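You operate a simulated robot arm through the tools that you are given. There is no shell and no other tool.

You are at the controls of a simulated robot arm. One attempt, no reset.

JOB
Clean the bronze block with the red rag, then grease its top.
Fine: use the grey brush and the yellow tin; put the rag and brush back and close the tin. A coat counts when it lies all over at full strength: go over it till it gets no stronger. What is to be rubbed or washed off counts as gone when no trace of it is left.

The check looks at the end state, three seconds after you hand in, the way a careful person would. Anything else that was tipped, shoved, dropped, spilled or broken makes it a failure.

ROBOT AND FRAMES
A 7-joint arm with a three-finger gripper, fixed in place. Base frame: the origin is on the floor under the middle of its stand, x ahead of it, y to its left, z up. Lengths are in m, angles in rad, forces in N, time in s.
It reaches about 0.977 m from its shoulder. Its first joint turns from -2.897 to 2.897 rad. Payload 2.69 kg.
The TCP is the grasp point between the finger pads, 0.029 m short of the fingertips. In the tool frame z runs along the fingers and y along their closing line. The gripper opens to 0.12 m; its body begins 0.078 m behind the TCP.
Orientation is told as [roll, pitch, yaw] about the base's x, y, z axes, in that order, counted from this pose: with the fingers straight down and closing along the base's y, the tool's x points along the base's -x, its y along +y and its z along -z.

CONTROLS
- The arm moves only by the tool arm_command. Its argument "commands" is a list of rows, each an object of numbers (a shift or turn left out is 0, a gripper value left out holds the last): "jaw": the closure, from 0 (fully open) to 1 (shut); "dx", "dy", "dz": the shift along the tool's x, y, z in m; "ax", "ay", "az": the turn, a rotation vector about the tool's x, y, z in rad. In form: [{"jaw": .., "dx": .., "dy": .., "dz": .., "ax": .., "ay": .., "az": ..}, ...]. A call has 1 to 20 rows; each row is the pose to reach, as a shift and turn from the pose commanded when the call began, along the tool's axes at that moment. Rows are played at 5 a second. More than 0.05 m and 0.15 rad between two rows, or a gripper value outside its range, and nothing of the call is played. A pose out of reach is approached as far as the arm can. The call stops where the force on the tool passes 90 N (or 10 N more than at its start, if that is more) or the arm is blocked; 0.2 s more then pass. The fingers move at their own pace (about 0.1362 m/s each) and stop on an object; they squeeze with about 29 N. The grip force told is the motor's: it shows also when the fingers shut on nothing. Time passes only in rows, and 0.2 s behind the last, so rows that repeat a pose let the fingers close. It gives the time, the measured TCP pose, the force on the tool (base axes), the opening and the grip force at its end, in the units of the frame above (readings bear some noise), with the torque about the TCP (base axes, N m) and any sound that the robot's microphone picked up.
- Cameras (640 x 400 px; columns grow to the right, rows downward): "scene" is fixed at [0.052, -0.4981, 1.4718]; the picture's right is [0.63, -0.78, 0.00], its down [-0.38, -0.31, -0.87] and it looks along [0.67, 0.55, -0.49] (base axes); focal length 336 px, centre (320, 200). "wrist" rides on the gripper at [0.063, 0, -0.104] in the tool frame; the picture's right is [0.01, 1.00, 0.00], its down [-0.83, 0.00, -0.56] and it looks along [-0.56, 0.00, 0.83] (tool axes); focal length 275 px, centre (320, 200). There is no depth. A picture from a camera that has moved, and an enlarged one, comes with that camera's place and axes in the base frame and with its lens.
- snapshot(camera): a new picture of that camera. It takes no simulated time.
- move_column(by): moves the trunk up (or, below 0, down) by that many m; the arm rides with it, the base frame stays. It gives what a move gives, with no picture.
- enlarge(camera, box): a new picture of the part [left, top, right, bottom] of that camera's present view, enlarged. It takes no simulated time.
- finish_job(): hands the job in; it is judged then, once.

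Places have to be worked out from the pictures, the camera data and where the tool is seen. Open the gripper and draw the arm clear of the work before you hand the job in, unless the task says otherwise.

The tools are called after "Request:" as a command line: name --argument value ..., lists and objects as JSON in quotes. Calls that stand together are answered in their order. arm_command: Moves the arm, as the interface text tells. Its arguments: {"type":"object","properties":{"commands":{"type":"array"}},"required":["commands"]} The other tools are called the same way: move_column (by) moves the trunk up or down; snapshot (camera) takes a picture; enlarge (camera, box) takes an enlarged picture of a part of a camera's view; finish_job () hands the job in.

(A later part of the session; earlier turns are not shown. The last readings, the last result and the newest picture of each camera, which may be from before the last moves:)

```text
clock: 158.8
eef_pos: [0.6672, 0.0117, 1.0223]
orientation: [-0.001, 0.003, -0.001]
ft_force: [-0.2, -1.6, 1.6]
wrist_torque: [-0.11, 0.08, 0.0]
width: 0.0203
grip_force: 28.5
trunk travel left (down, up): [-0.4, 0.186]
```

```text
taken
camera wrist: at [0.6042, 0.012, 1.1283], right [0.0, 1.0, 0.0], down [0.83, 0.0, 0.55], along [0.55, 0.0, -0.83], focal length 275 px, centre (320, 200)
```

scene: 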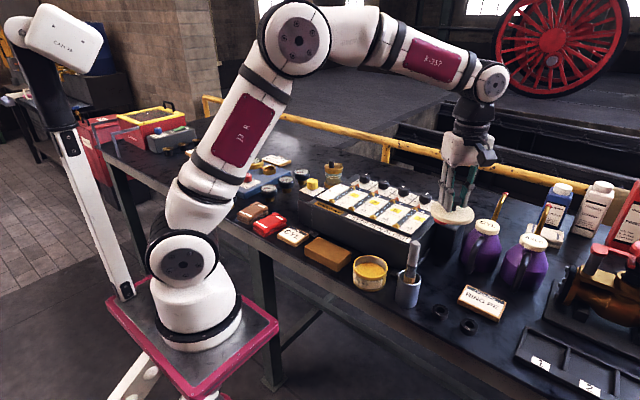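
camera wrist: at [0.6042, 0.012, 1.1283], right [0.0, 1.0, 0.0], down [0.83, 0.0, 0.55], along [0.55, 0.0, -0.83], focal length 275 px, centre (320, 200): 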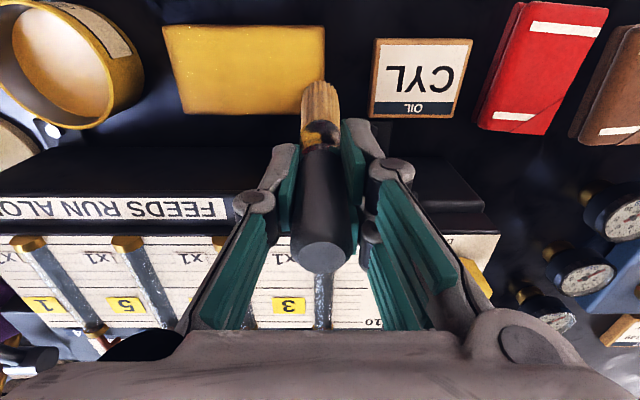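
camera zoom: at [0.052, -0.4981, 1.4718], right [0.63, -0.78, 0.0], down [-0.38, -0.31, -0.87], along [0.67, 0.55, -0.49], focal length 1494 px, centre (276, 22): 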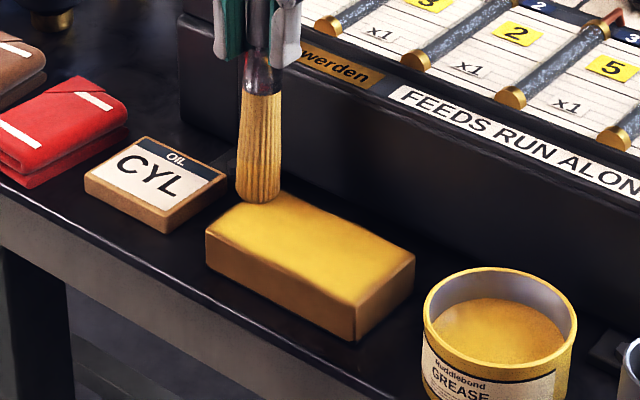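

I lift here, at the +y end, and inspect the coat from this side too.

Request:
arm_command --commands '[{"dz": -0.02}, {"dz": -0.05}, {"dz": -0.07, "dy": 0.04}, {"dz": -0.07, "dy": 0.06}, {"dz": -0.07, "dy": 0.06}]'

Request:
enlarge --camera "scene" --box '[295, 225, 365, 285]'

Request:
enlarge --camera "wrist" --box '[90, 20, 310, 140]'

```text
clock: 160.0
eef_pos: [0.6695, 0.0724, 1.0932]
orientation: [-0.001, 0.001, 0.0]
ft_force: [-0.2, -0.4, -1.2]
wrist_torque: [0.02, -0.04, 0.01]
width: 0.0202
grip_force: 28.8
trunk travel left (down, up): [-0.4, 0.186]
```

```text
6.67 times, centred on (330, 255) of scene
camera zoom: at [0.052, -0.4981, 1.4718], right [0.63, -0.78, 0.0], down [-0.38, -0.31, -0.87], along [0.67, 0.55, -0.49], focal length 2241 px, centre (253, -167)
```

zoom: 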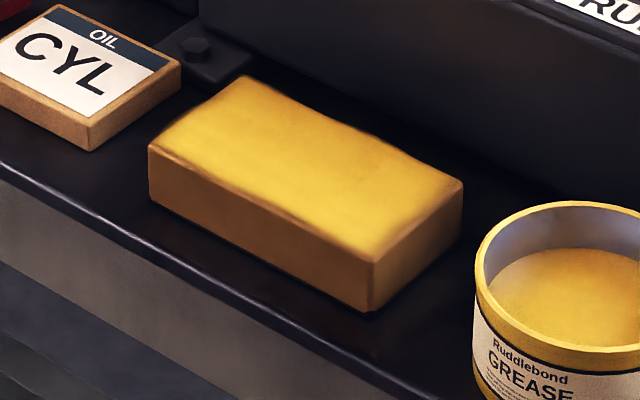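

```text
2.91 times, centred on (200, 80) of wrist
camera zoom: at [0.6065, 0.0719, 1.1985], right [0.0, 1.0, 0.0], down [0.83, 0.0, 0.56], along [0.56, 0.0, -0.83], focal length 801 px, centre (669, 549)
```

zoom: 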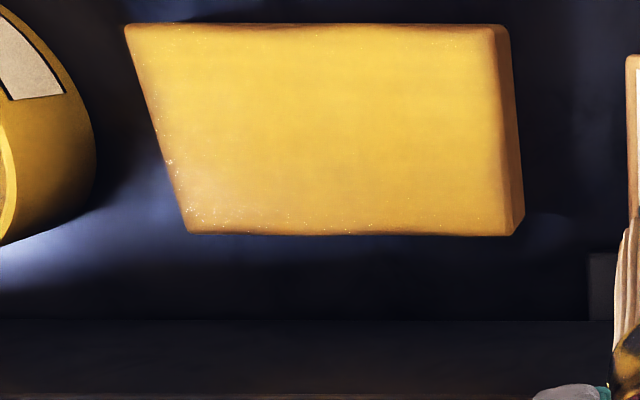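

Coat looks even; the far −y corner seems slightly paler. I do one more dip and round with emphasis on that corner and the edges.

Request:
arm_command --commands '[{"dx": 0.005, "dy": -0.04}, {"dx": 0.01, "dy": -0.085}, {"dx": 0.016, "dy": -0.13}, {"dx": 0.022, "dy": -0.175}, {"dx": 0.027, "dy": -0.22}, {"dx": 0.0305, "dy": -0.2585}, {"dx": 0.0305, "dy": -0.2585}, {"dx": 0.0305, "dy": -0.2585, "dz": 0.03}, {"dx": 0.0305, "dy": -0.2585, "dz": 0.055}, {"dx": 0.0305, "dy": -0.2585, "dz": 0.068}, {"dx": 0.0305, "dy": -0.2585, "dz": 0.072}, {"dx": 0.0305, "dy": -0.2585, "dz": 0.072}]'

```text
clock: 162.6
eef_pos: [0.6373, -0.1877, 1.0204]
orientation: [0.001, 0.001, 0.001]
ft_force: [0.9, 0.2, -2.1]
wrist_torque: [0.01, -0.04, 0.0]
width: 0.0203
grip_force: 29.3
trunk travel left (down, up): [-0.4, 0.186]
```

Request:
arm_command --commands '[{"dz": 0.0007}, {"dz": 0.0015}, {"dz": 0.0015}]'

```text
clock: 163.4
eef_pos: [0.637, -0.1868, 1.0197]
orientation: [-0.001, -0.001, 0.0]
ft_force: [0.0, -1.2, 1.6]
wrist_torque: [0.01, 0.03, 0.02]
width: 0.02
grip_force: 29.5
trunk travel left (down, up): [-0.4, 0.186]
```

Touching the grease. I stir a bit with slight pressure, lift, and return to the near −y corner.

Request:
arm_command --commands '[{"dz": 0.0004, "dx": 0.004}, {"dz": 0.0004, "dy": 0.004}, {"dz": 0.0004, "dx": -0.004}, {"dz": 0.0004, "dy": -0.004}, {"dz": 0.0}, {"dz": -0.02}, {"dz": -0.045}, {"dz": -0.045, "dx": 0.006, "dy": 0.03}, {"dz": -0.045, "dx": 0.014, "dy": 0.06}, {"dz": -0.045, "dx": 0.022, "dy": 0.086}, {"dz": -0.025, "dx": 0.022, "dy": 0.086}, {"dz": -0.01, "dx": 0.022, "dy": 0.086}, {"dz": -0.0045, "dx": 0.022, "dy": 0.086}, {"dz": -0.003, "dx": 0.022, "dy": 0.086}, {"dz": -0.003, "dx": 0.022, "dy": 0.086}]'

```text
clock: 166.6
eef_pos: [0.6161, -0.103, 1.0217]
orientation: [0.001, 0.0, 0.001]
ft_force: [0.7, 0.1, -1.4]
wrist_torque: [-0.03, 0.01, -0.01]
width: 0.0203
grip_force: 29.0
trunk travel left (down, up): [-0.4, 0.186]
```

Request:
arm_command --commands '[{"dz": 0.0005}, {"dz": 0.001}, {"dz": 0.001}]'

```text
clock: 167.4
eef_pos: [0.6151, -0.1013, 1.0231]
orientation: [0.001, -0.002, 0.0]
ft_force: [-2.3, 1.1, 15.4]
wrist_torque: [0.17, 0.1, 0.03]
width: 0.0201
grip_force: 28.9
trunk travel left (down, up): [-0.4, 0.186]
```

Contact at 15 N; I ease slightly and brush the −y end in three cross strokes, then the far edge.

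Request:
arm_command --commands '[{"dz": -0.0003, "dx": -0.013}, {"dz": -0.0003, "dx": -0.027}, {"dz": -0.0003, "dx": -0.04}, {"dz": -0.0003, "dx": -0.054}, {"dz": -0.0003, "dx": -0.054, "dy": 0.012}, {"dz": -0.0003, "dx": -0.036, "dy": 0.012}, {"dz": -0.0003, "dx": -0.018, "dy": 0.012}, {"dz": -0.0003, "dx": 0.0, "dy": 0.012}, {"dz": -0.0003, "dx": 0.0, "dy": 0.024}, {"dz": -0.0002, "dx": -0.018, "dy": 0.024}, {"dz": -0.0001, "dx": -0.036, "dy": 0.024}, {"dz": 0.0, "dx": -0.054, "dy": 0.024}, {"dz": 0.0001, "dx": -0.054, "dy": 0.042}, {"dz": 0.0002, "dx": -0.054, "dy": 0.06}, {"dz": 0.0003, "dx": -0.054, "dy": 0.078}, {"dz": 0.0004, "dx": -0.054, "dy": 0.096}, {"dz": 0.0005, "dx": -0.054, "dy": 0.113}, {"dz": 0.0006, "dx": -0.054, "dy": 0.113}]'

```text
clock: 171.2
eef_pos: [0.6684, 0.0129, 1.0215]
orientation: [0.0, -0.002, -0.001]
ft_force: [0.9, -7.1, 25.7]
wrist_torque: [-0.92, -0.12, 0.05]
width: 0.0203
grip_force: 29.3
trunk travel left (down, up): [-0.4, 0.186]
```

Force 26 N here; I ease 0.6 mm and brush the +y end in cross strokes, then the near edge back.

Request:
arm_command --commands '[{"dz": -0.0006}, {"dz": -0.0006, "dx": 0.018}, {"dz": -0.0006, "dx": 0.036}, {"dz": -0.0006, "dx": 0.053}, {"dz": -0.0006, "dx": 0.053, "dy": -0.012}, {"dz": -0.0006, "dx": 0.036, "dy": -0.012}, {"dz": -0.0006, "dx": 0.018, "dy": -0.012}, {"dz": -0.0006, "dx": 0.0, "dy": -0.012}, {"dz": -0.0006, "dx": 0.0, "dy": -0.024}, {"dz": -0.0006, "dx": 0.018, "dy": -0.024}, {"dz": -0.0006, "dx": 0.036, "dy": -0.024}, {"dz": -0.0005, "dx": 0.053, "dy": -0.024}, {"dz": -0.0004, "dx": 0.053, "dy": -0.044}, {"dz": -0.0003, "dx": 0.053, "dy": -0.064}, {"dz": -0.0002, "dx": 0.053, "dy": -0.084}, {"dz": -0.0001, "dx": 0.053, "dy": -0.1}, {"dz": 0.0, "dx": 0.053, "dy": -0.114}, {"dz": 0.0, "dx": 0.053, "dy": -0.114}]'

```text
clock: 175.0
eef_pos: [0.6181, -0.1014, 1.0214]
orientation: [-0.001, -0.001, 0.0]
ft_force: [1.0, 2.7, 7.2]
wrist_torque: [0.23, -0.15, 0.03]
width: 0.0202
grip_force: 28.7
trunk travel left (down, up): [-0.4, 0.186]
```

Still in contact (7 N). I brush the inner lanes x≈0.630, 0.643 and 0.656 once more.

Request:
arm_command --commands '[{"dx": -0.013}, {"dx": -0.013, "dy": 0.018}, {"dx": -0.013, "dy": 0.037}, {"dx": -0.013, "dy": 0.055}, {"dx": -0.013, "dy": 0.074}, {"dx": -0.013, "dy": 0.092}, {"dx": -0.013, "dy": 0.111}, {"dx": -0.026, "dy": 0.111}, {"dx": -0.026, "dy": 0.092}, {"dx": -0.026, "dy": 0.074}, {"dx": -0.026, "dy": 0.055, "dz": 0.0001}, {"dx": -0.026, "dy": 0.037, "dz": 0.0003}, {"dx": -0.026, "dy": 0.018, "dz": 0.0005}, {"dx": -0.026, "dy": 0.0, "dz": 0.0006}, {"dx": -0.039, "dy": 0.0, "dz": 0.0008}, {"dx": -0.039, "dy": 0.027, "dz": 0.0008}, {"dx": -0.039, "dy": 0.055, "dz": 0.0008}, {"dx": -0.039, "dy": 0.083, "dz": 0.0008}, {"dx": -0.039, "dy": 0.111, "dz": 0.0008}, {"dx": -0.039, "dy": 0.111, "dz": 0.0008}]'

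Request:
arm_command --commands '[{"dz": -0.02}, {"dz": -0.05}, {"dz": -0.07, "dy": 0.04}, {"dz": -0.07, "dy": 0.06}, {"dz": -0.07, "dy": 0.06}]'

Request:
enlarge --camera "scene" --box '[295, 225, 365, 285]'

Request:
enlarge --camera "wrist" --box '[90, 20, 310, 140]'

Request:
snapshot --camera "wrist"

```text
clock: 179.2
eef_pos: [0.6548, 0.0121, 1.0209]
orientation: [0.001, 0.0, 0.0]
ft_force: [-0.1, 0.7, -0.4]
wrist_torque: [0.01, 0.02, 0.01]
width: 0.0201
grip_force: 28.8
trunk travel left (down, up): [-0.4, 0.186]
```

```text
clock: 180.4
eef_pos: [0.655, 0.0695, 1.0927]
orientation: [0.0, 0.0, 0.001]
ft_force: [0.0, 0.5, -0.9]
wrist_torque: [0.0, -0.01, 0.02]
width: 0.0203
grip_force: 29.1
trunk travel left (down, up): [-0.4, 0.186]
```

```text
6.67 times, centred on (330, 255) of scene
camera zoom: at [0.052, -0.4981, 1.4718], right [0.63, -0.78, 0.0], down [-0.38, -0.31, -0.87], along [0.67, 0.55, -0.49], focal length 2241 px, centre (253, -167)
```

zoom: 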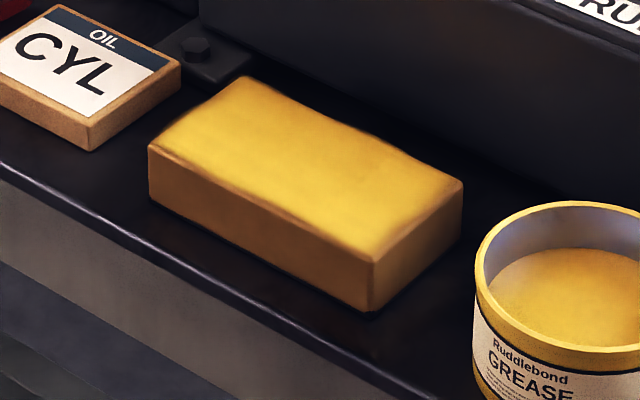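

```text
2.91 times, centred on (200, 80) of wrist
camera zoom: at [0.592, 0.0699, 1.1976], right [0.0, 1.0, 0.0], down [0.83, 0.0, 0.56], along [0.56, 0.0, -0.83], focal length 801 px, centre (669, 549)
```

zoom: 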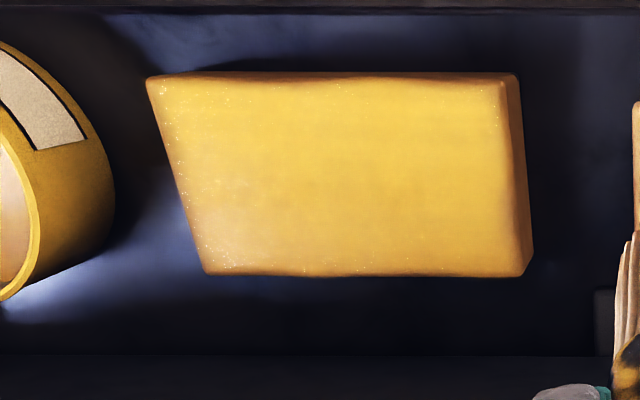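

```text
taken
camera wrist: at [0.592, 0.0699, 1.1976], right [0.0, 1.0, 0.0], down [0.83, 0.0, 0.56], along [0.56, 0.0, -0.83], focal length 275 px, centre (320, 200)
```

wrist: 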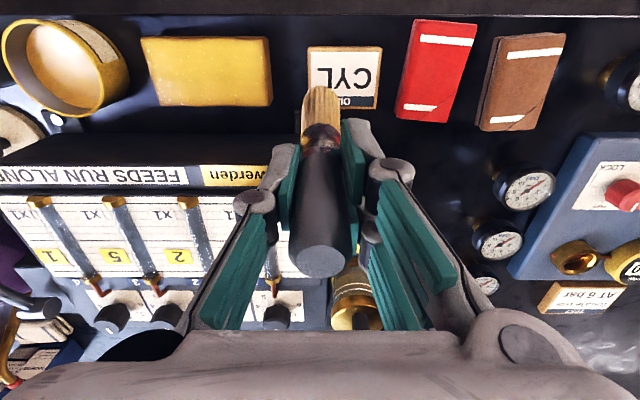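

The coat's look no longer changes between rounds, so it is at full strength all over; the pale patch is a reflection. Now I check the brush's attitude in the gripper before putting it back.

Request:
enlarge --camera "scene" --box '[270, 110, 370, 240]'

Request:
enlarge --camera "wrist" --box '[260, 70, 400, 290]'

```text
3.08 times, centred on (320, 175) of scene
camera zoom: at [0.052, -0.4981, 1.4718], right [0.63, -0.78, 0.0], down [-0.38, -0.31, -0.87], along [0.67, 0.55, -0.49], focal length 1034 px, centre (320, 277)
```

zoom: 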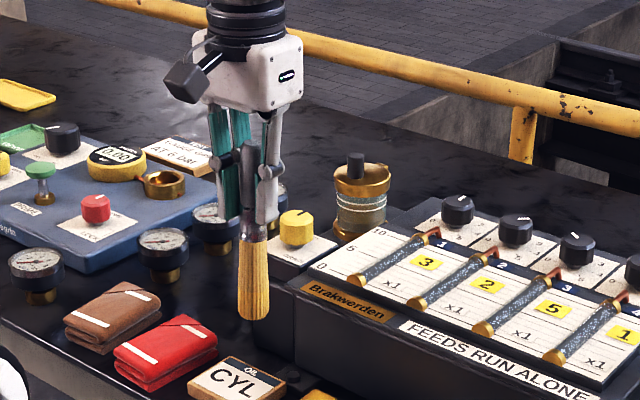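

```text
1.82 times, centred on (330, 180) of wrist
camera zoom: at [0.592, 0.0699, 1.1976], right [0.0, 1.0, 0.0], down [0.83, 0.0, 0.56], along [0.56, 0.0, -0.83], focal length 500 px, centre (302, 236)
```

zoom: 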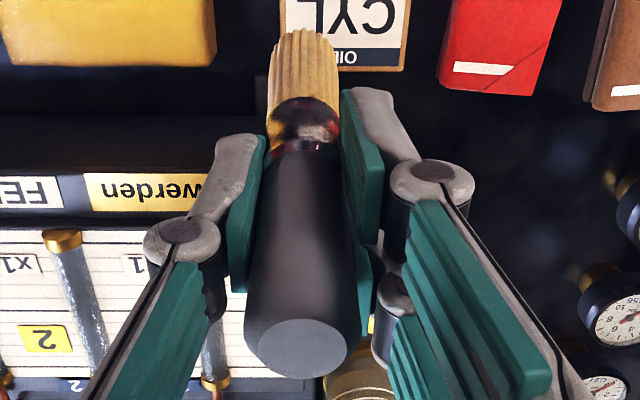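

The brush is still upright in the grip. I raise and carry it back over the pot at (0.637, −0.289).

Request:
arm_command --commands '[{"dz": -0.03}, {"dz": -0.03, "dx": 0.002, "dy": -0.04}, {"dz": -0.03, "dx": 0.004, "dy": -0.085}, {"dz": -0.03, "dx": 0.007, "dy": -0.13}, {"dz": -0.03, "dx": 0.009, "dy": -0.175}, {"dz": -0.03, "dx": 0.012, "dy": -0.22}, {"dz": -0.03, "dx": 0.014, "dy": -0.265}, {"dz": -0.03, "dx": 0.016, "dy": -0.31}, {"dz": -0.03, "dx": 0.018, "dy": -0.345}, {"dz": -0.03, "dx": 0.0185, "dy": -0.3585}, {"dz": -0.03, "dx": 0.0185, "dy": -0.3585}]'

Request:
snapshot --camera "wrist"

Request:
enlarge --camera "scene" --box '[350, 160, 450, 310]'

```text
clock: 182.8
eef_pos: [0.6366, -0.2898, 1.1199]
orientation: [0.0, 0.001, 0.0]
ft_force: [0.5, 0.0, -0.7]
wrist_torque: [0.02, 0.04, -0.02]
width: 0.0204
grip_force: 29.4
trunk travel left (down, up): [-0.4, 0.186]
```

```text
taken
camera wrist: at [0.5748, -0.2896, 1.2251], right [0.0, 1.0, 0.0], down [0.83, 0.0, 0.56], along [0.56, 0.0, -0.83], focal length 275 px, centre (320, 200)
```

wrist: 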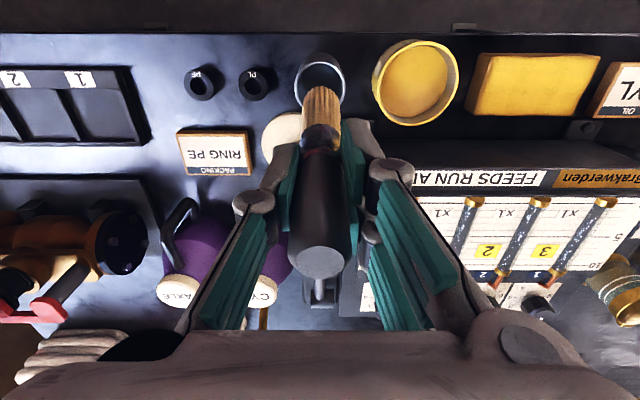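

```text
2.67 times, centred on (400, 235) of scene
camera zoom: at [0.052, -0.4981, 1.4718], right [0.63, -0.78, 0.0], down [-0.38, -0.31, -0.87], along [0.67, 0.55, -0.49], focal length 896 px, centre (107, 107)
```

zoom: 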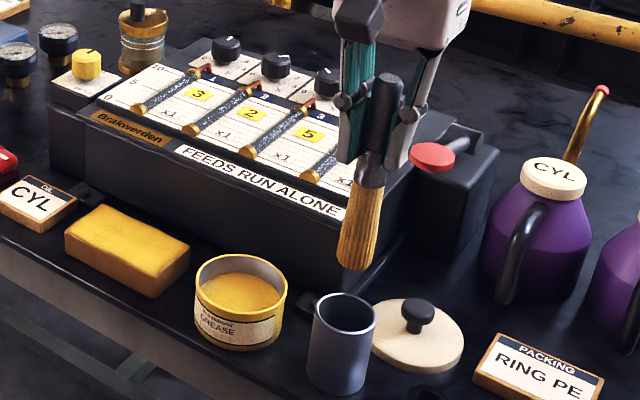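

The brush hangs above the pot's mouth. I lower to where the tip is at rim level and check alignment.

Request:
arm_command --commands '[{"dz": 0.02}, {"dz": 0.04}, {"dz": 0.055}, {"dz": 0.055}]'

Request:
enlarge --camera "wrist" --box '[250, 20, 400, 200]'

Request:
enlarge --camera "scene" --box '[365, 190, 445, 310]'

```text
clock: 183.8
eef_pos: [0.6359, -0.29, 1.0645]
orientation: [0.001, -0.001, 0.0]
ft_force: [0.2, 0.0, -0.9]
wrist_torque: [0.02, 0.02, 0.0]
width: 0.0201
grip_force: 28.7
trunk travel left (down, up): [-0.4, 0.186]
```

```text
2.22 times, centred on (325, 110) of wrist
camera zoom: at [0.5728, -0.2892, 1.1692], right [0.0, 1.0, 0.0], down [0.83, 0.0, 0.56], along [0.56, 0.0, -0.83], focal length 612 px, centre (309, 400)
```

zoom: 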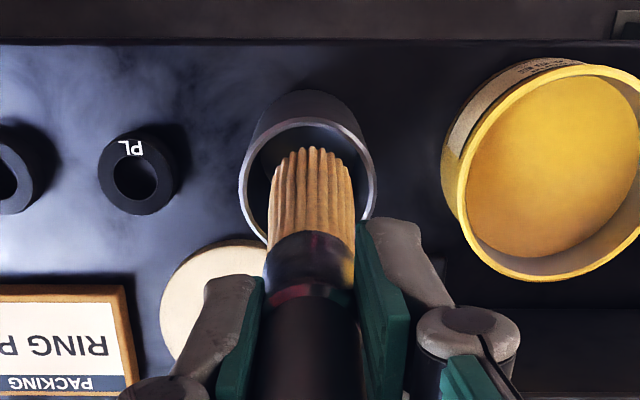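

```text
3.33 times, centred on (405, 250) of scene
camera zoom: at [0.052, -0.4981, 1.4718], right [0.63, -0.78, 0.0], down [-0.38, -0.31, -0.87], along [0.67, 0.55, -0.49], focal length 1121 px, centre (37, 33)
```

zoom: 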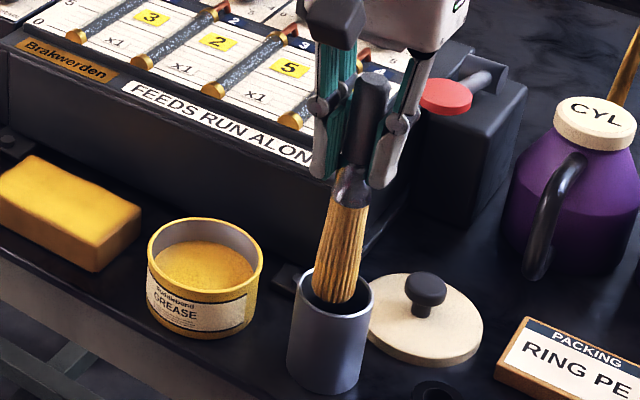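

The tip is inside the mouth with clearance all around. I lower further into the pot in stages.

Request:
arm_command --commands '[{"dz": 0.015}, {"dz": 0.03}, {"dz": 0.045}, {"dz": 0.055}, {"dz": 0.06}, {"dz": 0.06}]'

```text
clock: 185.2
eef_pos: [0.6376, -0.2894, 1.0052]
orientation: [0.0, 0.001, -0.001]
ft_force: [0.2, 0.7, -1.8]
wrist_torque: [0.0, 0.01, -0.02]
width: 0.0202
grip_force: 28.7
trunk travel left (down, up): [-0.4, 0.186]
```

Request:
arm_command --commands '[{"dz": 0.002}, {"dz": 0.004}, {"dz": 0.005}, {"dz": 0.005}]'

```text
clock: 186.2
eef_pos: [0.6375, -0.2883, 1.0006]
orientation: [-0.001, 0.0, 0.0]
ft_force: [-0.2, 0.4, -1.3]
wrist_torque: [0.0, 0.01, 0.0]
width: 0.0203
grip_force: 29.1
trunk travel left (down, up): [-0.4, 0.186]
```

No contact yet at z≈1.0; I continue in millimetre steps.

Request:
arm_command --commands '[{"dz": 0.001}, {"dz": 0.002}, {"dz": 0.003}, {"dz": 0.003}]'

```text
clock: 187.2
eef_pos: [0.6365, -0.2889, 0.9985]
orientation: [0.001, 0.001, 0.0]
ft_force: [0.6, -0.7, -0.9]
wrist_torque: [0.0, 0.03, 0.01]
width: 0.0204
grip_force: 28.9
trunk travel left (down, up): [-0.4, 0.186]
```

Request:
arm_command --commands '[{"dz": 0.001}, {"dz": 0.002}, {"dz": 0.002}]'

```text
clock: 188.0
eef_pos: [0.6365, -0.2893, 0.9953]
orientation: [-0.001, 0.0, -0.001]
ft_force: [-0.1, 1.8, -0.7]
wrist_torque: [0.0, -0.01, -0.01]
width: 0.0201
grip_force: 28.7
trunk travel left (down, up): [-0.4, 0.186]
```

Request:
arm_command --commands '[{"dz": 0.001}, {"dz": 0.002}, {"dz": 0.002}]'

Request:
enlarge --camera "scene" --box '[365, 190, 445, 310]'

```text
clock: 188.8
eef_pos: [0.6378, -0.2886, 0.9937]
orientation: [-0.001, 0.001, 0.0]
ft_force: [0.3, 0.1, -1.2]
wrist_torque: [0.0, 0.03, 0.02]
width: 0.0203
grip_force: 29.0
trunk travel left (down, up): [-0.4, 0.186]
```

```text
3.33 times, centred on (405, 250) of scene
camera zoom: at [0.052, -0.4981, 1.4718], right [0.63, -0.78, 0.0], down [-0.38, -0.31, -0.87], along [0.67, 0.55, -0.49], focal length 1121 px, centre (37, 33)
```

zoom: 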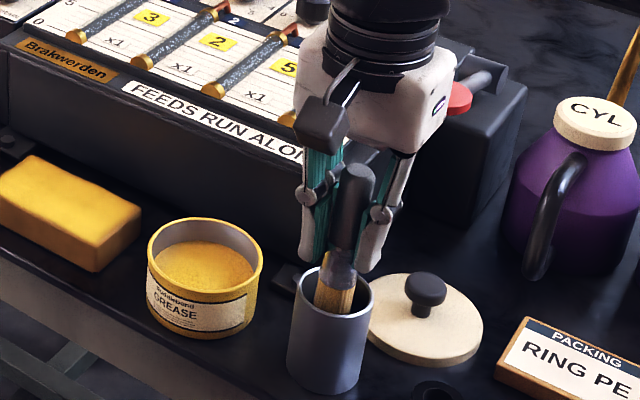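

The handle top is still ~4–5 mm above its former resting height. I continue down slowly.

Request:
arm_command --commands '[{"dz": 0.001}, {"dz": 0.002}, {"dz": 0.003}, {"dz": 0.003}]'

```text
clock: 189.8
eef_pos: [0.6377, -0.2892, 0.9924]
orientation: [-0.002, -0.003, 0.0]
ft_force: [-0.5, 0.8, 24.8]
wrist_torque: [0.04, -0.14, -0.03]
width: 0.0202
grip_force: 29.4
trunk travel left (down, up): [-0.4, 0.186]
```

Contact with the pot's floor (25 N). I back off to relax the force, then release.

Request:
arm_command --commands '[{"dz": -0.001}, {"dz": -0.001}]'

```text
clock: 190.4
eef_pos: [0.6373, -0.2889, 0.992]
orientation: [-0.002, -0.001, 0.0]
ft_force: [1.4, -1.6, 19.3]
wrist_torque: [-0.21, -0.44, 0.02]
width: 0.0204
grip_force: 29.1
trunk travel left (down, up): [-0.4, 0.186]
```

Request:
arm_command --commands '[{"dz": -0.0007}, {"dz": -0.0007}]'

```text
clock: 191.0
eef_pos: [0.6372, -0.2886, 0.9929]
orientation: [0.0, 0.001, 0.001]
ft_force: [3.4, -2.2, 11.0]
wrist_torque: [-0.23, -0.61, -0.02]
width: 0.02
grip_force: 28.8
trunk travel left (down, up): [-0.4, 0.186]
```

Force is down to 11 N. I open the gripper in small steps.

Request:
arm_command --commands '[{"jaw": 0.8}, {"jaw": 0.75}, {"jaw": 0.7}, {"jaw": 0.6}, {"jaw": 0.5}, {"jaw": 0.4}, {"jaw": 0.4}]'

Request:
snapshot --camera "wrist"

Request:
enlarge --camera "scene" --box '[365, 190, 445, 310]'

```text
clock: 192.6
eef_pos: [0.6379, -0.2889, 0.992]
orientation: [-0.001, -0.001, 0.0]
ft_force: [-0.4, 0.1, 0.0]
wrist_torque: [0.01, -0.01, -0.01]
width: 0.0718
grip_force: 0.1
trunk travel left (down, up): [-0.4, 0.186]
```

```text
taken
camera wrist: at [0.5745, -0.2893, 1.0973], right [0.0, 1.0, 0.0], down [0.83, 0.0, 0.56], along [0.56, 0.0, -0.83], focal length 275 px, centre (320, 200)
```

wrist: 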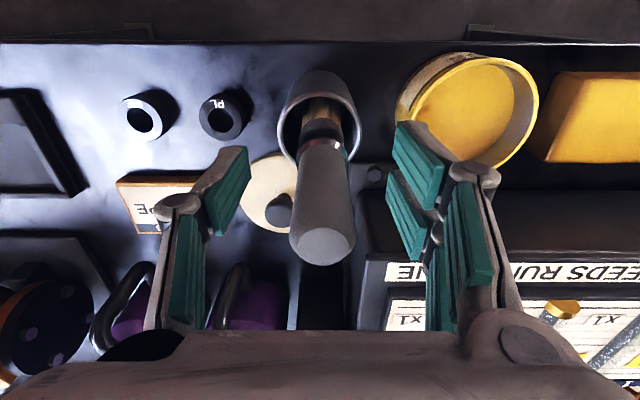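

```text
3.33 times, centred on (405, 250) of scene
camera zoom: at [0.052, -0.4981, 1.4718], right [0.63, -0.78, 0.0], down [-0.38, -0.31, -0.87], along [0.67, 0.55, -0.49], focal length 1121 px, centre (37, 33)
```

zoom: 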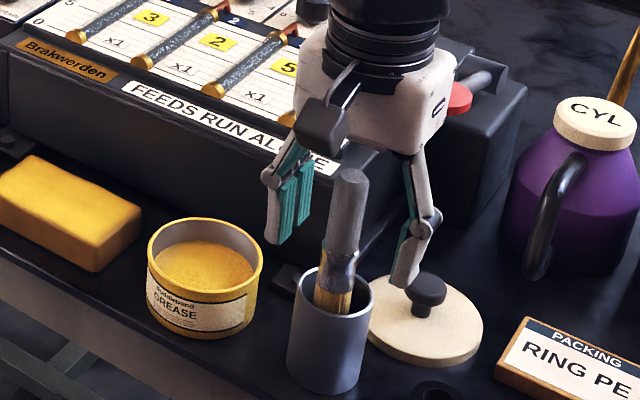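

The brush stands in its pot, released. I raise straight up and then move to inspect the greased block from the near side.

Request:
arm_command --commands '[{"dz": -0.015}, {"dz": -0.04}, {"dz": -0.08}, {"dz": -0.115}, {"dz": -0.13}, {"dz": -0.13}]'

Request:
arm_command --commands '[{"dx": 0.03, "dy": 0.03, "jaw": 0.2}, {"dx": 0.06, "dy": 0.06, "jaw": 0.0}, {"dx": 0.085, "dy": 0.1}, {"dx": 0.11, "dy": 0.14}, {"dx": 0.13, "dy": 0.18}, {"dx": 0.145, "dy": 0.22}, {"dx": 0.148, "dy": 0.245, "dz": 0.03}, {"dx": 0.148, "dy": 0.245, "dz": 0.03}]'

Request:
snapshot --camera "wrist"

Request:
enlarge --camera "wrist" --box '[220, 130, 420, 255]'

Request:
enlarge --camera "scene" --box '[330, 220, 450, 310]'

```text
clock: 194.0
eef_pos: [0.6365, -0.2921, 1.1217]
orientation: [-0.001, 0.001, 0.001]
ft_force: [-0.9, -0.1, -0.1]
wrist_torque: [0.0, -0.01, 0.0]
width: 0.0719
grip_force: 0.0
trunk travel left (down, up): [-0.4, 0.186]
```

```text
clock: 195.8
eef_pos: [0.4891, -0.046, 1.0919]
orientation: [-0.001, 0.001, 0.0]
ft_force: [0.0, 0.7, -0.1]
wrist_torque: [-0.01, 0.02, -0.06]
width: 0.1197
grip_force: 0.0
trunk travel left (down, up): [-0.4, 0.186]
```

```text
taken
camera wrist: at [0.4268, -0.0452, 1.1973], right [0.0, 1.0, 0.0], down [0.83, 0.0, 0.56], along [0.56, 0.0, -0.83], focal length 275 px, centre (320, 200)
```

wrist: 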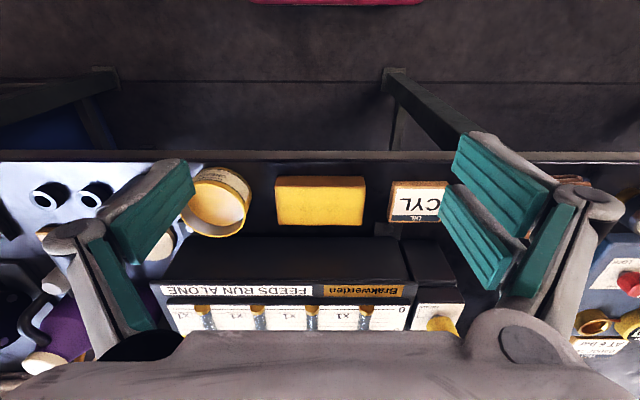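

```text
3.20 times, centred on (320, 192) of wrist
camera zoom: at [0.4268, -0.0452, 1.1973], right [0.0, 1.0, 0.0], down [0.83, 0.0, 0.56], along [0.56, 0.0, -0.83], focal length 881 px, centre (320, 224)
```

zoom: 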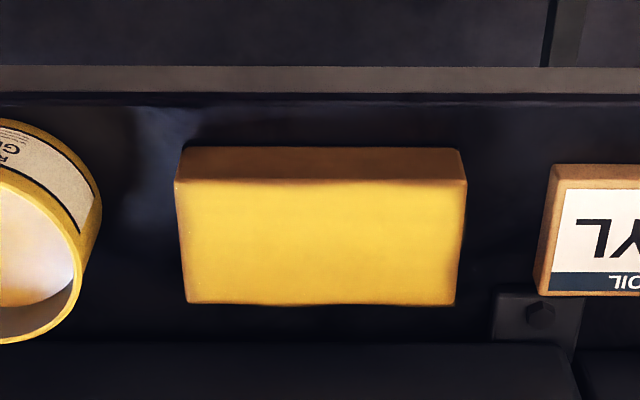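

```text
4.44 times, centred on (390, 265) of scene
camera zoom: at [0.052, -0.4981, 1.4718], right [0.63, -0.78, 0.0], down [-0.38, -0.31, -0.87], along [0.67, 0.55, -0.49], focal length 1494 px, centre (9, -89)
```

zoom: 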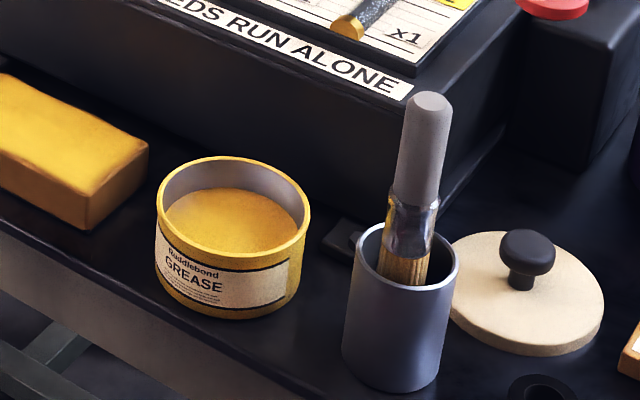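

The coat looks full from here; I zoom tightly on the block to check the edges and evenness.

Request:
enlarge --camera "wrist" --box '[268, 168, 372, 234]'

Request:
enlarge --camera "scene" --box '[300, 230, 355, 275]'

```text
6.06 times, centred on (320, 201) of wrist
camera zoom: at [0.4268, -0.0452, 1.1973], right [0.0, 1.0, 0.0], down [0.83, 0.0, 0.56], along [0.56, 0.0, -0.83], focal length 1668 px, centre (320, 194)
```

zoom: 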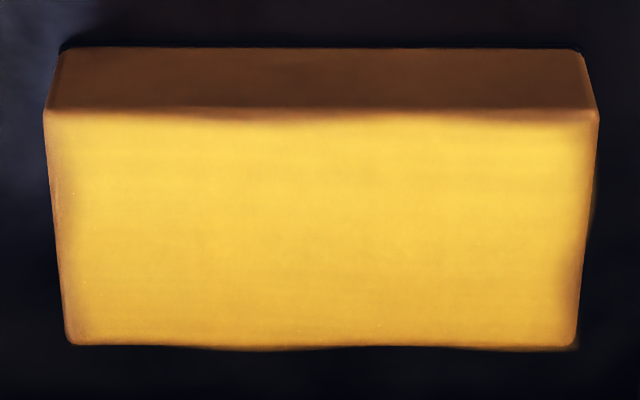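

```text
8.89 times, centred on (328, 252) of scene
camera zoom: at [0.052, -0.4981, 1.4718], right [0.63, -0.78, 0.0], down [-0.38, -0.31, -0.87], along [0.67, 0.55, -0.49], focal length 2988 px, centre (253, -267)
```

zoom: 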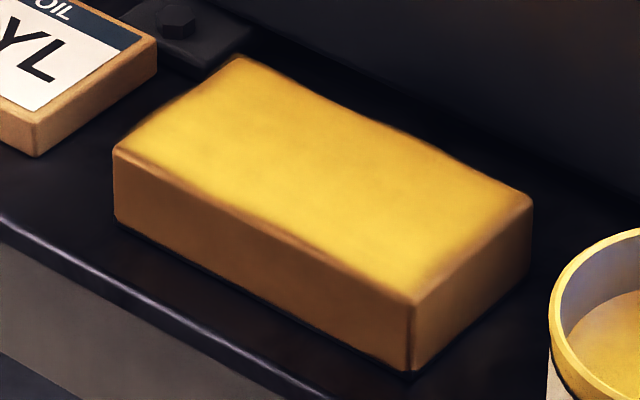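

The top is evenly coated to its edges and the block has not moved. Now I go back for the lid: above (0.7245, −0.3245) with yaw 0.8, at a safe height.

Request:
arm_command --commands '[{"dz": -0.03, "jaw": 0.3}, {"dz": -0.045, "jaw": 0.5}, {"dz": -0.045, "dx": -0.0235, "dy": -0.028, "az": -0.08}, {"dz": -0.045, "dx": -0.047, "dy": -0.056, "az": -0.16}, {"dz": -0.045, "dx": -0.0705, "dy": -0.0835, "az": -0.24}, {"dz": -0.045, "dx": -0.094, "dy": -0.111, "az": -0.32}, {"dz": -0.045, "dx": -0.118, "dy": -0.139, "az": -0.4}, {"dz": -0.045, "dx": -0.141, "dy": -0.167, "az": -0.48}, {"dz": -0.045, "dx": -0.165, "dy": -0.195, "az": -0.56}, {"dz": -0.045, "dx": -0.188, "dy": -0.223, "az": -0.64}, {"dz": -0.045, "dx": -0.212, "dy": -0.251, "az": -0.72}, {"dz": -0.045, "dx": -0.2355, "dy": -0.2785, "az": -0.8}, {"dz": -0.045, "dx": -0.2355, "dy": -0.2785, "az": -0.8}]'

Request:
snapshot --camera "wrist"

```text
clock: 198.6
eef_pos: [0.7259, -0.3211, 1.1348]
orientation: [0.001, 0.001, 0.8]
ft_force: [0.2, 0.6, -0.7]
wrist_torque: [-0.01, -0.02, -0.02]
width: 0.0597
grip_force: 0.0
trunk travel left (down, up): [-0.4, 0.186]
```

```text
taken
camera wrist: at [0.6817, -0.3662, 1.2401], right [-0.72, 0.69, 0.0], down [0.58, 0.6, 0.56], along [0.38, 0.4, -0.83], focal length 275 px, centre (320, 200)
```

wrist: 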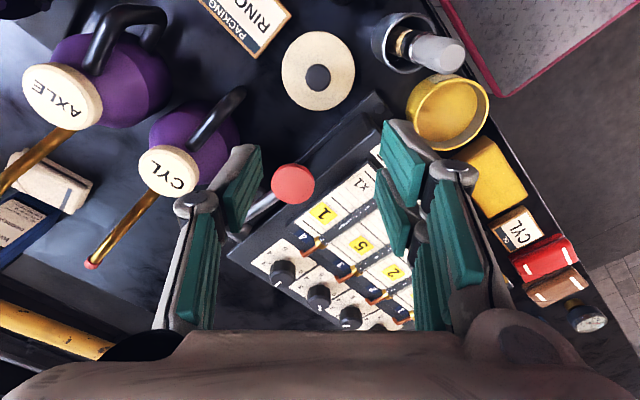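

The knob appears about 3 mm off in y; I correct for it and descend to z≈0.93 above the lid.

Request:
arm_command --commands '[{"dx": 0.003, "dy": -0.0017, "dz": 0.04}, {"dx": 0.003, "dy": -0.0017, "dz": 0.085}, {"dx": 0.003, "dy": -0.0017, "dz": 0.13}, {"dx": 0.003, "dy": -0.0017, "dz": 0.165}, {"dx": 0.003, "dy": -0.0017, "dz": 0.19}, {"dx": 0.003, "dy": -0.0017, "dz": 0.204}, {"dx": 0.003, "dy": -0.0017, "dz": 0.204}]'

Request:
snapshot --camera "wrist"

Request:
enlarge --camera "scene" --box '[410, 220, 500, 310]'

```text
clock: 200.2
eef_pos: [0.7235, -0.3263, 0.9337]
orientation: [0.002, -0.001, 0.799]
ft_force: [0.2, -0.5, 1.0]
wrist_torque: [0.01, -0.01, -0.01]
width: 0.0599
grip_force: 0.1
trunk travel left (down, up): [-0.4, 0.186]
```

```text
taken
camera wrist: at [0.6802, -0.371, 1.0387], right [-0.72, 0.69, 0.0], down [0.58, 0.6, 0.56], along [0.39, 0.4, -0.83], focal length 275 px, centre (320, 200)
```

wrist: 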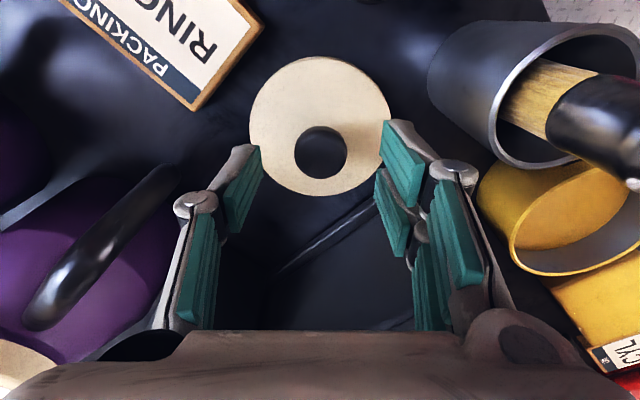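

```text
4.44 times, centred on (455, 265) of scene
camera zoom: at [0.052, -0.4981, 1.4718], right [0.63, -0.78, 0.0], down [-0.38, -0.31, -0.87], along [0.67, 0.55, -0.49], focal length 1494 px, centre (-280, -89)
```

zoom: 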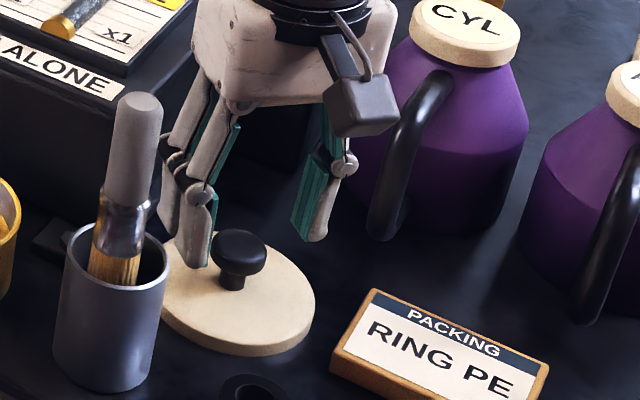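

Aligned within ~2 mm. I descend to z≈0.908 and close on the knob.

Request:
arm_command --commands '[{"dx": 0.001, "dz": 0.01}, {"dx": 0.001, "dz": 0.018}, {"dx": 0.001, "dz": 0.0255}, {"dx": 0.001, "dz": 0.0255}]'

Request:
enlarge --camera "scene" --box '[410, 220, 500, 310]'

```text
clock: 201.2
eef_pos: [0.7235, -0.3256, 0.9082]
orientation: [0.0, 0.0, 0.799]
ft_force: [-0.4, -0.2, 0.0]
wrist_torque: [0.04, 0.02, -0.02]
width: 0.0599
grip_force: 0.0
trunk travel left (down, up): [-0.4, 0.186]
```

```text
4.44 times, centred on (455, 265) of scene
camera zoom: at [0.052, -0.4981, 1.4718], right [0.63, -0.78, 0.0], down [-0.38, -0.31, -0.87], along [0.67, 0.55, -0.49], focal length 1494 px, centre (-280, -89)
```

zoom: 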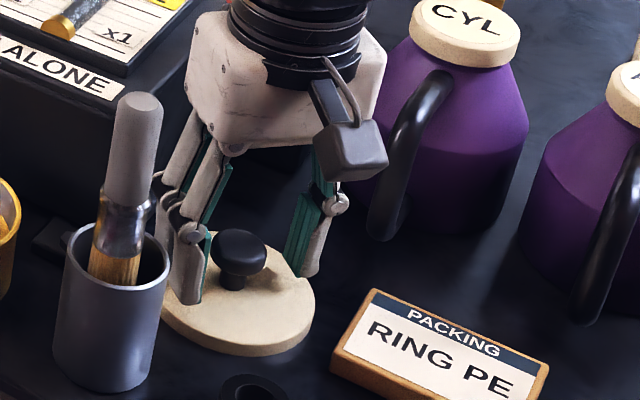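

I lower 2 mm more to match the earlier grip, then close on the knob.

Request:
arm_command --commands '[{"dz": 0.002}, {"dz": 0.002, "jaw": 0.65}, {"dz": 0.002, "jaw": 0.75}, {"dz": 0.002, "jaw": 1.0}, {"dz": 0.002, "jaw": 1.0}, {"dz": 0.002, "jaw": 1.0}]'

Request:
snapshot --camera "wrist"

```text
clock: 202.6
eef_pos: [0.7235, -0.3268, 0.9056]
orientation: [0.001, -0.001, 0.799]
ft_force: [0.3, -1.0, 1.0]
wrist_torque: [-0.02, 0.03, 0.02]
width: 0.0276
grip_force: 28.8
trunk travel left (down, up): [-0.4, 0.186]
```

```text
taken
camera wrist: at [0.6795, -0.3716, 1.0105], right [-0.72, 0.69, 0.0], down [0.58, 0.6, 0.56], along [0.39, 0.4, -0.83], focal length 275 px, centre (320, 200)
```

wrist: 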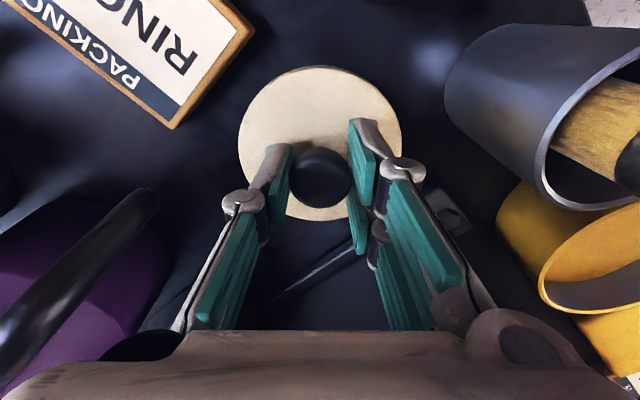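

The knob is held about 3 mm off along the tool's x compared with the first grip. I reopen, shift 3 mm back, and grip again so the lid will sit as before.

Request:
arm_command --commands '[{"jaw": 0.7}, {"jaw": 0.6}, {"jaw": 0.55}, {"jaw": 0.55, "dx": -0.0015}, {"jaw": 0.55, "dx": -0.003}, {"jaw": 0.55, "dx": -0.003}, {"jaw": 0.7, "dx": -0.003}, {"jaw": 1.0, "dx": -0.003}, {"jaw": 1.0, "dx": -0.003}, {"jaw": 1.0, "dx": -0.003}]'

Request:
snapshot --camera "wrist"

```text
clock: 204.8
eef_pos: [0.7249, -0.3233, 0.9062]
orientation: [0.001, -0.001, 0.799]
ft_force: [0.1, -0.6, -0.6]
wrist_torque: [0.0, -0.02, 0.0]
width: 0.0274
grip_force: 28.8
trunk travel left (down, up): [-0.4, 0.186]
```

```text
taken
camera wrist: at [0.6816, -0.3697, 1.0106], right [-0.72, 0.69, 0.0], down [0.58, 0.6, 0.56], along [0.39, 0.4, -0.83], focal length 275 px, centre (320, 200)
```

wrist: 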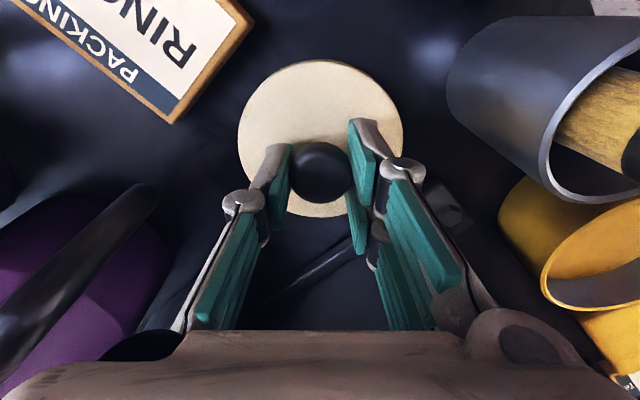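

The grip now matches the first one within about 1 mm. I lift the lid and carry it back over the tin with yaw 0 at z≈1.12.

Request:
arm_command --commands '[{"dz": -0.005}, {"dz": -0.03}, {"dz": -0.07}, {"dz": -0.11}, {"dz": -0.15}, {"dz": -0.19}, {"dz": -0.215}, {"dz": -0.215, "dx": -0.0056, "dy": 0.0226, "az": 0.114}, {"dz": -0.215, "dx": -0.0112, "dy": 0.0452, "az": 0.229}, {"dz": -0.215, "dx": -0.0168, "dy": 0.0678, "az": 0.343}, {"dz": -0.215, "dx": -0.0225, "dy": 0.0905, "az": 0.457}, {"dz": -0.215, "dx": -0.028, "dy": 0.113, "az": 0.571}, {"dz": -0.215, "dx": -0.0337, "dy": 0.1357, "az": 0.686}, {"dz": -0.215, "dx": -0.0397, "dy": 0.1587, "az": 0.8}, {"dz": -0.215, "dx": -0.0397, "dy": 0.1587, "az": 0.8}]'

Request:
snapshot --camera "wrist"

Request:
enlarge --camera "scene" --box '[320, 150, 460, 310]'

```text
clock: 208.0
eef_pos: [0.638, -0.1863, 1.12]
orientation: [0.0, 0.001, 0.0]
ft_force: [0.8, -0.5, -0.8]
wrist_torque: [0.02, 0.02, 0.0]
width: 0.0273
grip_force: 28.8
trunk travel left (down, up): [-0.4, 0.186]
```

```text
taken
camera wrist: at [0.5756, -0.1848, 1.2249], right [0.0, 1.0, 0.0], down [0.83, 0.0, 0.56], along [0.56, 0.0, -0.83], focal length 275 px, centre (320, 200)
```

wrist: 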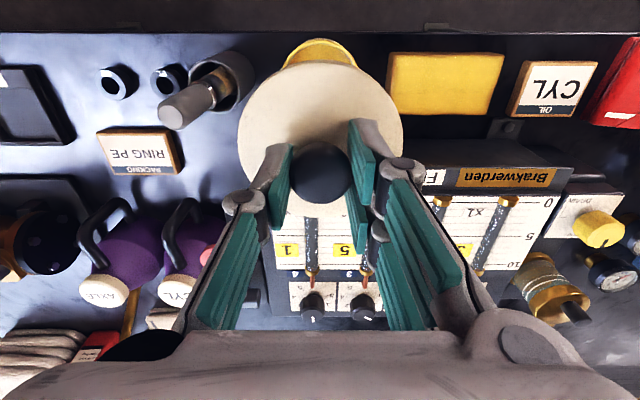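

```text
2.50 times, centred on (390, 230) of scene
camera zoom: at [0.052, -0.4981, 1.4718], right [0.63, -0.78, 0.0], down [-0.38, -0.31, -0.87], along [0.67, 0.55, -0.49], focal length 840 px, centre (145, 125)
```

zoom: 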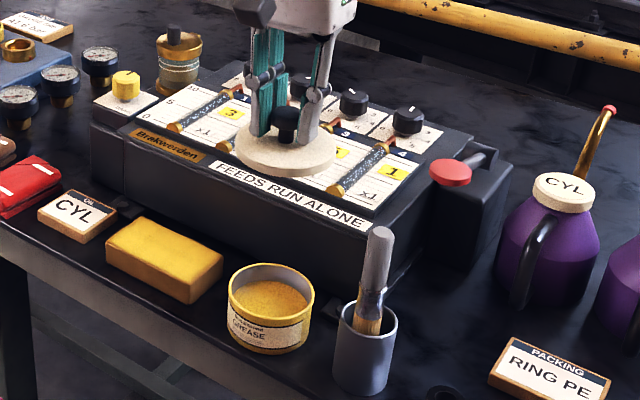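

The lid is over the tin. I lower to z≈0.975, leaving ~2 cm, and check.

Request:
arm_command --commands '[{"dz": 0.04}, {"dz": 0.08}, {"dz": 0.115}, {"dz": 0.14}, {"dz": 0.15}, {"dz": 0.15}]'

Request:
enlarge --camera "scene" --box '[330, 210, 420, 300]'

Request:
snapshot --camera "wrist"

```text
clock: 209.4
eef_pos: [0.638, -0.1847, 0.9696]
orientation: [0.0, -0.002, 0.0]
ft_force: [0.6, 0.5, -0.2]
wrist_torque: [0.01, 0.02, 0.03]
width: 0.0274
grip_force: 29.5
trunk travel left (down, up): [-0.4, 0.186]
```

```text
4.44 times, centred on (375, 255) of scene
camera zoom: at [0.052, -0.4981, 1.4718], right [0.63, -0.78, 0.0], down [-0.38, -0.31, -0.87], along [0.67, 0.55, -0.49], focal length 1494 px, centre (76, -44)
```

zoom: 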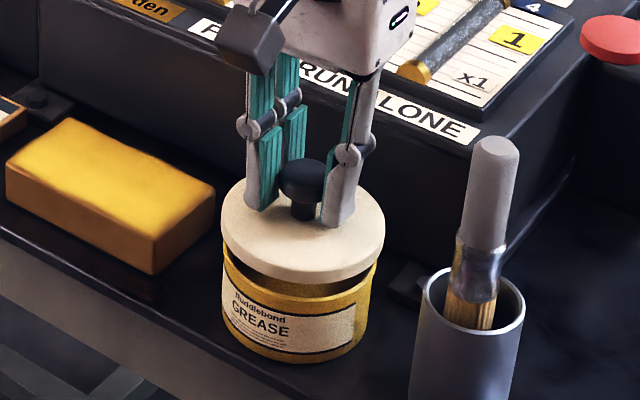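

```text
taken
camera wrist: at [0.5754, -0.1848, 1.0752], right [0.0, 1.0, 0.0], down [0.83, 0.0, 0.56], along [0.56, 0.0, -0.83], focal length 275 px, centre (320, 200)
```

wrist: 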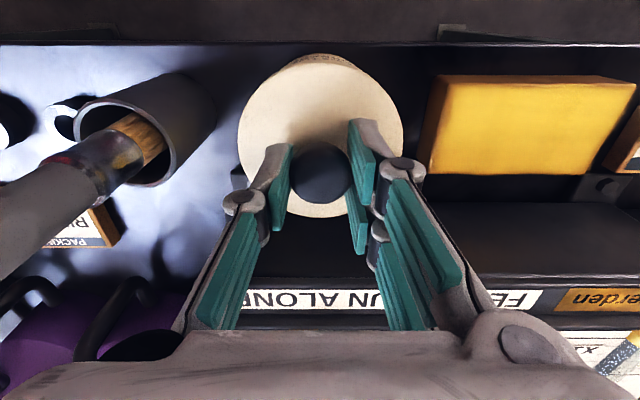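

Lid and tin line up. I lower gently until it seats (expected at z≈0.952).

Request:
arm_command --commands '[{"dz": 0.004}, {"dz": 0.008}, {"dz": 0.012}, {"dz": 0.015}, {"dz": 0.015}]'

```text
clock: 210.6
eef_pos: [0.6384, -0.1864, 0.9567]
orientation: [0.0, -0.002, 0.0]
ft_force: [-0.3, -0.1, -0.3]
wrist_torque: [0.0, 0.01, 0.01]
width: 0.0275
grip_force: 29.1
trunk travel left (down, up): [-0.4, 0.186]
```

Request:
arm_command --commands '[{"dz": 0.001}, {"dz": 0.002}, {"dz": 0.003}, {"dz": 0.003}]'

```text
clock: 211.6
eef_pos: [0.6385, -0.1854, 0.953]
orientation: [-0.002, -0.001, -0.001]
ft_force: [-0.7, -0.3, -0.3]
wrist_torque: [0.01, 0.0, -0.02]
width: 0.0276
grip_force: 28.9
trunk travel left (down, up): [-0.4, 0.186]
```

Request:
arm_command --commands '[{"dz": 0.001}, {"dz": 0.002}, {"dz": 0.002}]'

Request:
enlarge --camera "scene" --box '[330, 210, 420, 300]'

```text
clock: 212.4
eef_pos: [0.6386, -0.1849, 0.9509]
orientation: [0.0, -0.001, -0.001]
ft_force: [0.2, -0.1, -0.2]
wrist_torque: [-0.01, -0.03, 0.02]
width: 0.0275
grip_force: 28.8
trunk travel left (down, up): [-0.4, 0.186]
```

```text
4.44 times, centred on (375, 255) of scene
camera zoom: at [0.052, -0.4981, 1.4718], right [0.63, -0.78, 0.0], down [-0.38, -0.31, -0.87], along [0.67, 0.55, -0.49], focal length 1494 px, centre (76, -44)
```

zoom: 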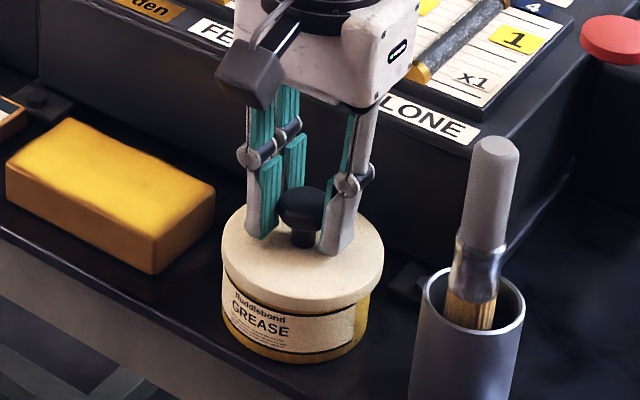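

It looks nearly seated; I go on in half-millimetre steps until I feel it seat.

Request:
arm_command --commands '[{"dz": 0.0005}, {"dz": 0.001}, {"dz": 0.0015}, {"dz": 0.0015}]'

```text
clock: 213.4
eef_pos: [0.6386, -0.1855, 0.9511]
orientation: [0.0, 0.0, 0.001]
ft_force: [-8.8, 10.4, 34.2]
wrist_torque: [0.33, 0.09, 0.07]
width: 0.0276
grip_force: 29.1
trunk travel left (down, up): [-0.4, 0.186]
heard: snap
```

A snap was heard with 34 N: the lid is seated. I ease the pressure slightly, then open the gripper.

Request:
arm_command --commands '[{"dz": -0.0008}, {"dz": -0.0008}]'

Request:
arm_command --commands '[{"jaw": 0.7}, {"jaw": 0.6}, {"jaw": 0.5}, {"jaw": 0.5}, {"jaw": 0.5}]'

Request:
snapshot --camera "wrist"

Request:
enlarge --camera "scene" --box '[330, 210, 420, 300]'

```text
clock: 214.0
eef_pos: [0.6378, -0.1861, 0.95]
orientation: [-0.001, 0.0, 0.0]
ft_force: [-6.9, 7.3, 16.2]
wrist_torque: [0.18, 0.04, 0.04]
width: 0.0274
grip_force: 28.8
trunk travel left (down, up): [-0.4, 0.186]
```

```text
clock: 215.2
eef_pos: [0.639, -0.185, 0.9495]
orientation: [0.0, 0.001, 0.001]
ft_force: [-0.8, 0.8, -0.6]
wrist_torque: [-0.02, -0.01, 0.02]
width: 0.0602
grip_force: 0.1
trunk travel left (down, up): [-0.4, 0.186]
```

```text
taken
camera wrist: at [0.5764, -0.1856, 1.0552], right [0.0, 1.0, 0.0], down [0.83, 0.0, 0.56], along [0.56, 0.0, -0.83], focal length 275 px, centre (320, 200)
```

wrist: 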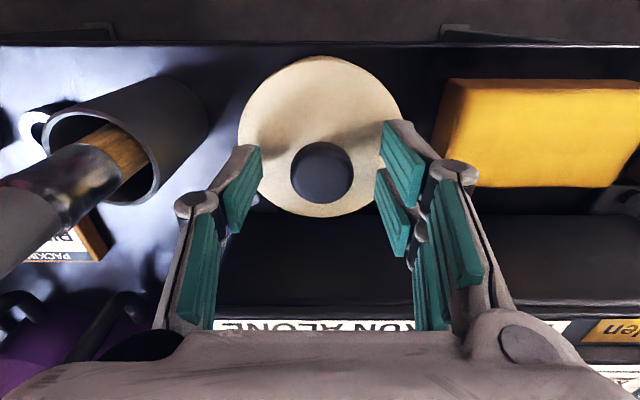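

```text
4.44 times, centred on (375, 255) of scene
camera zoom: at [0.052, -0.4981, 1.4718], right [0.63, -0.78, 0.0], down [-0.38, -0.31, -0.87], along [0.67, 0.55, -0.49], focal length 1494 px, centre (76, -44)
```

zoom: 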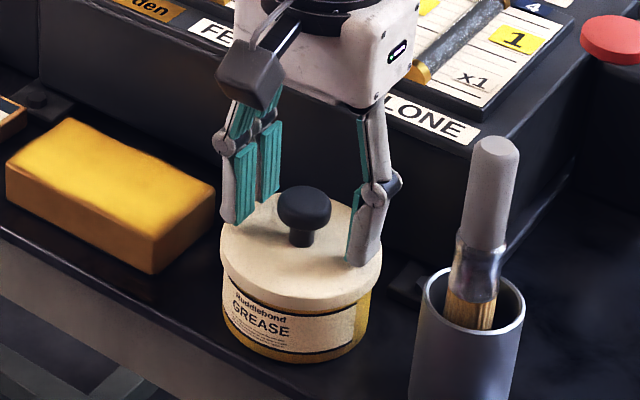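

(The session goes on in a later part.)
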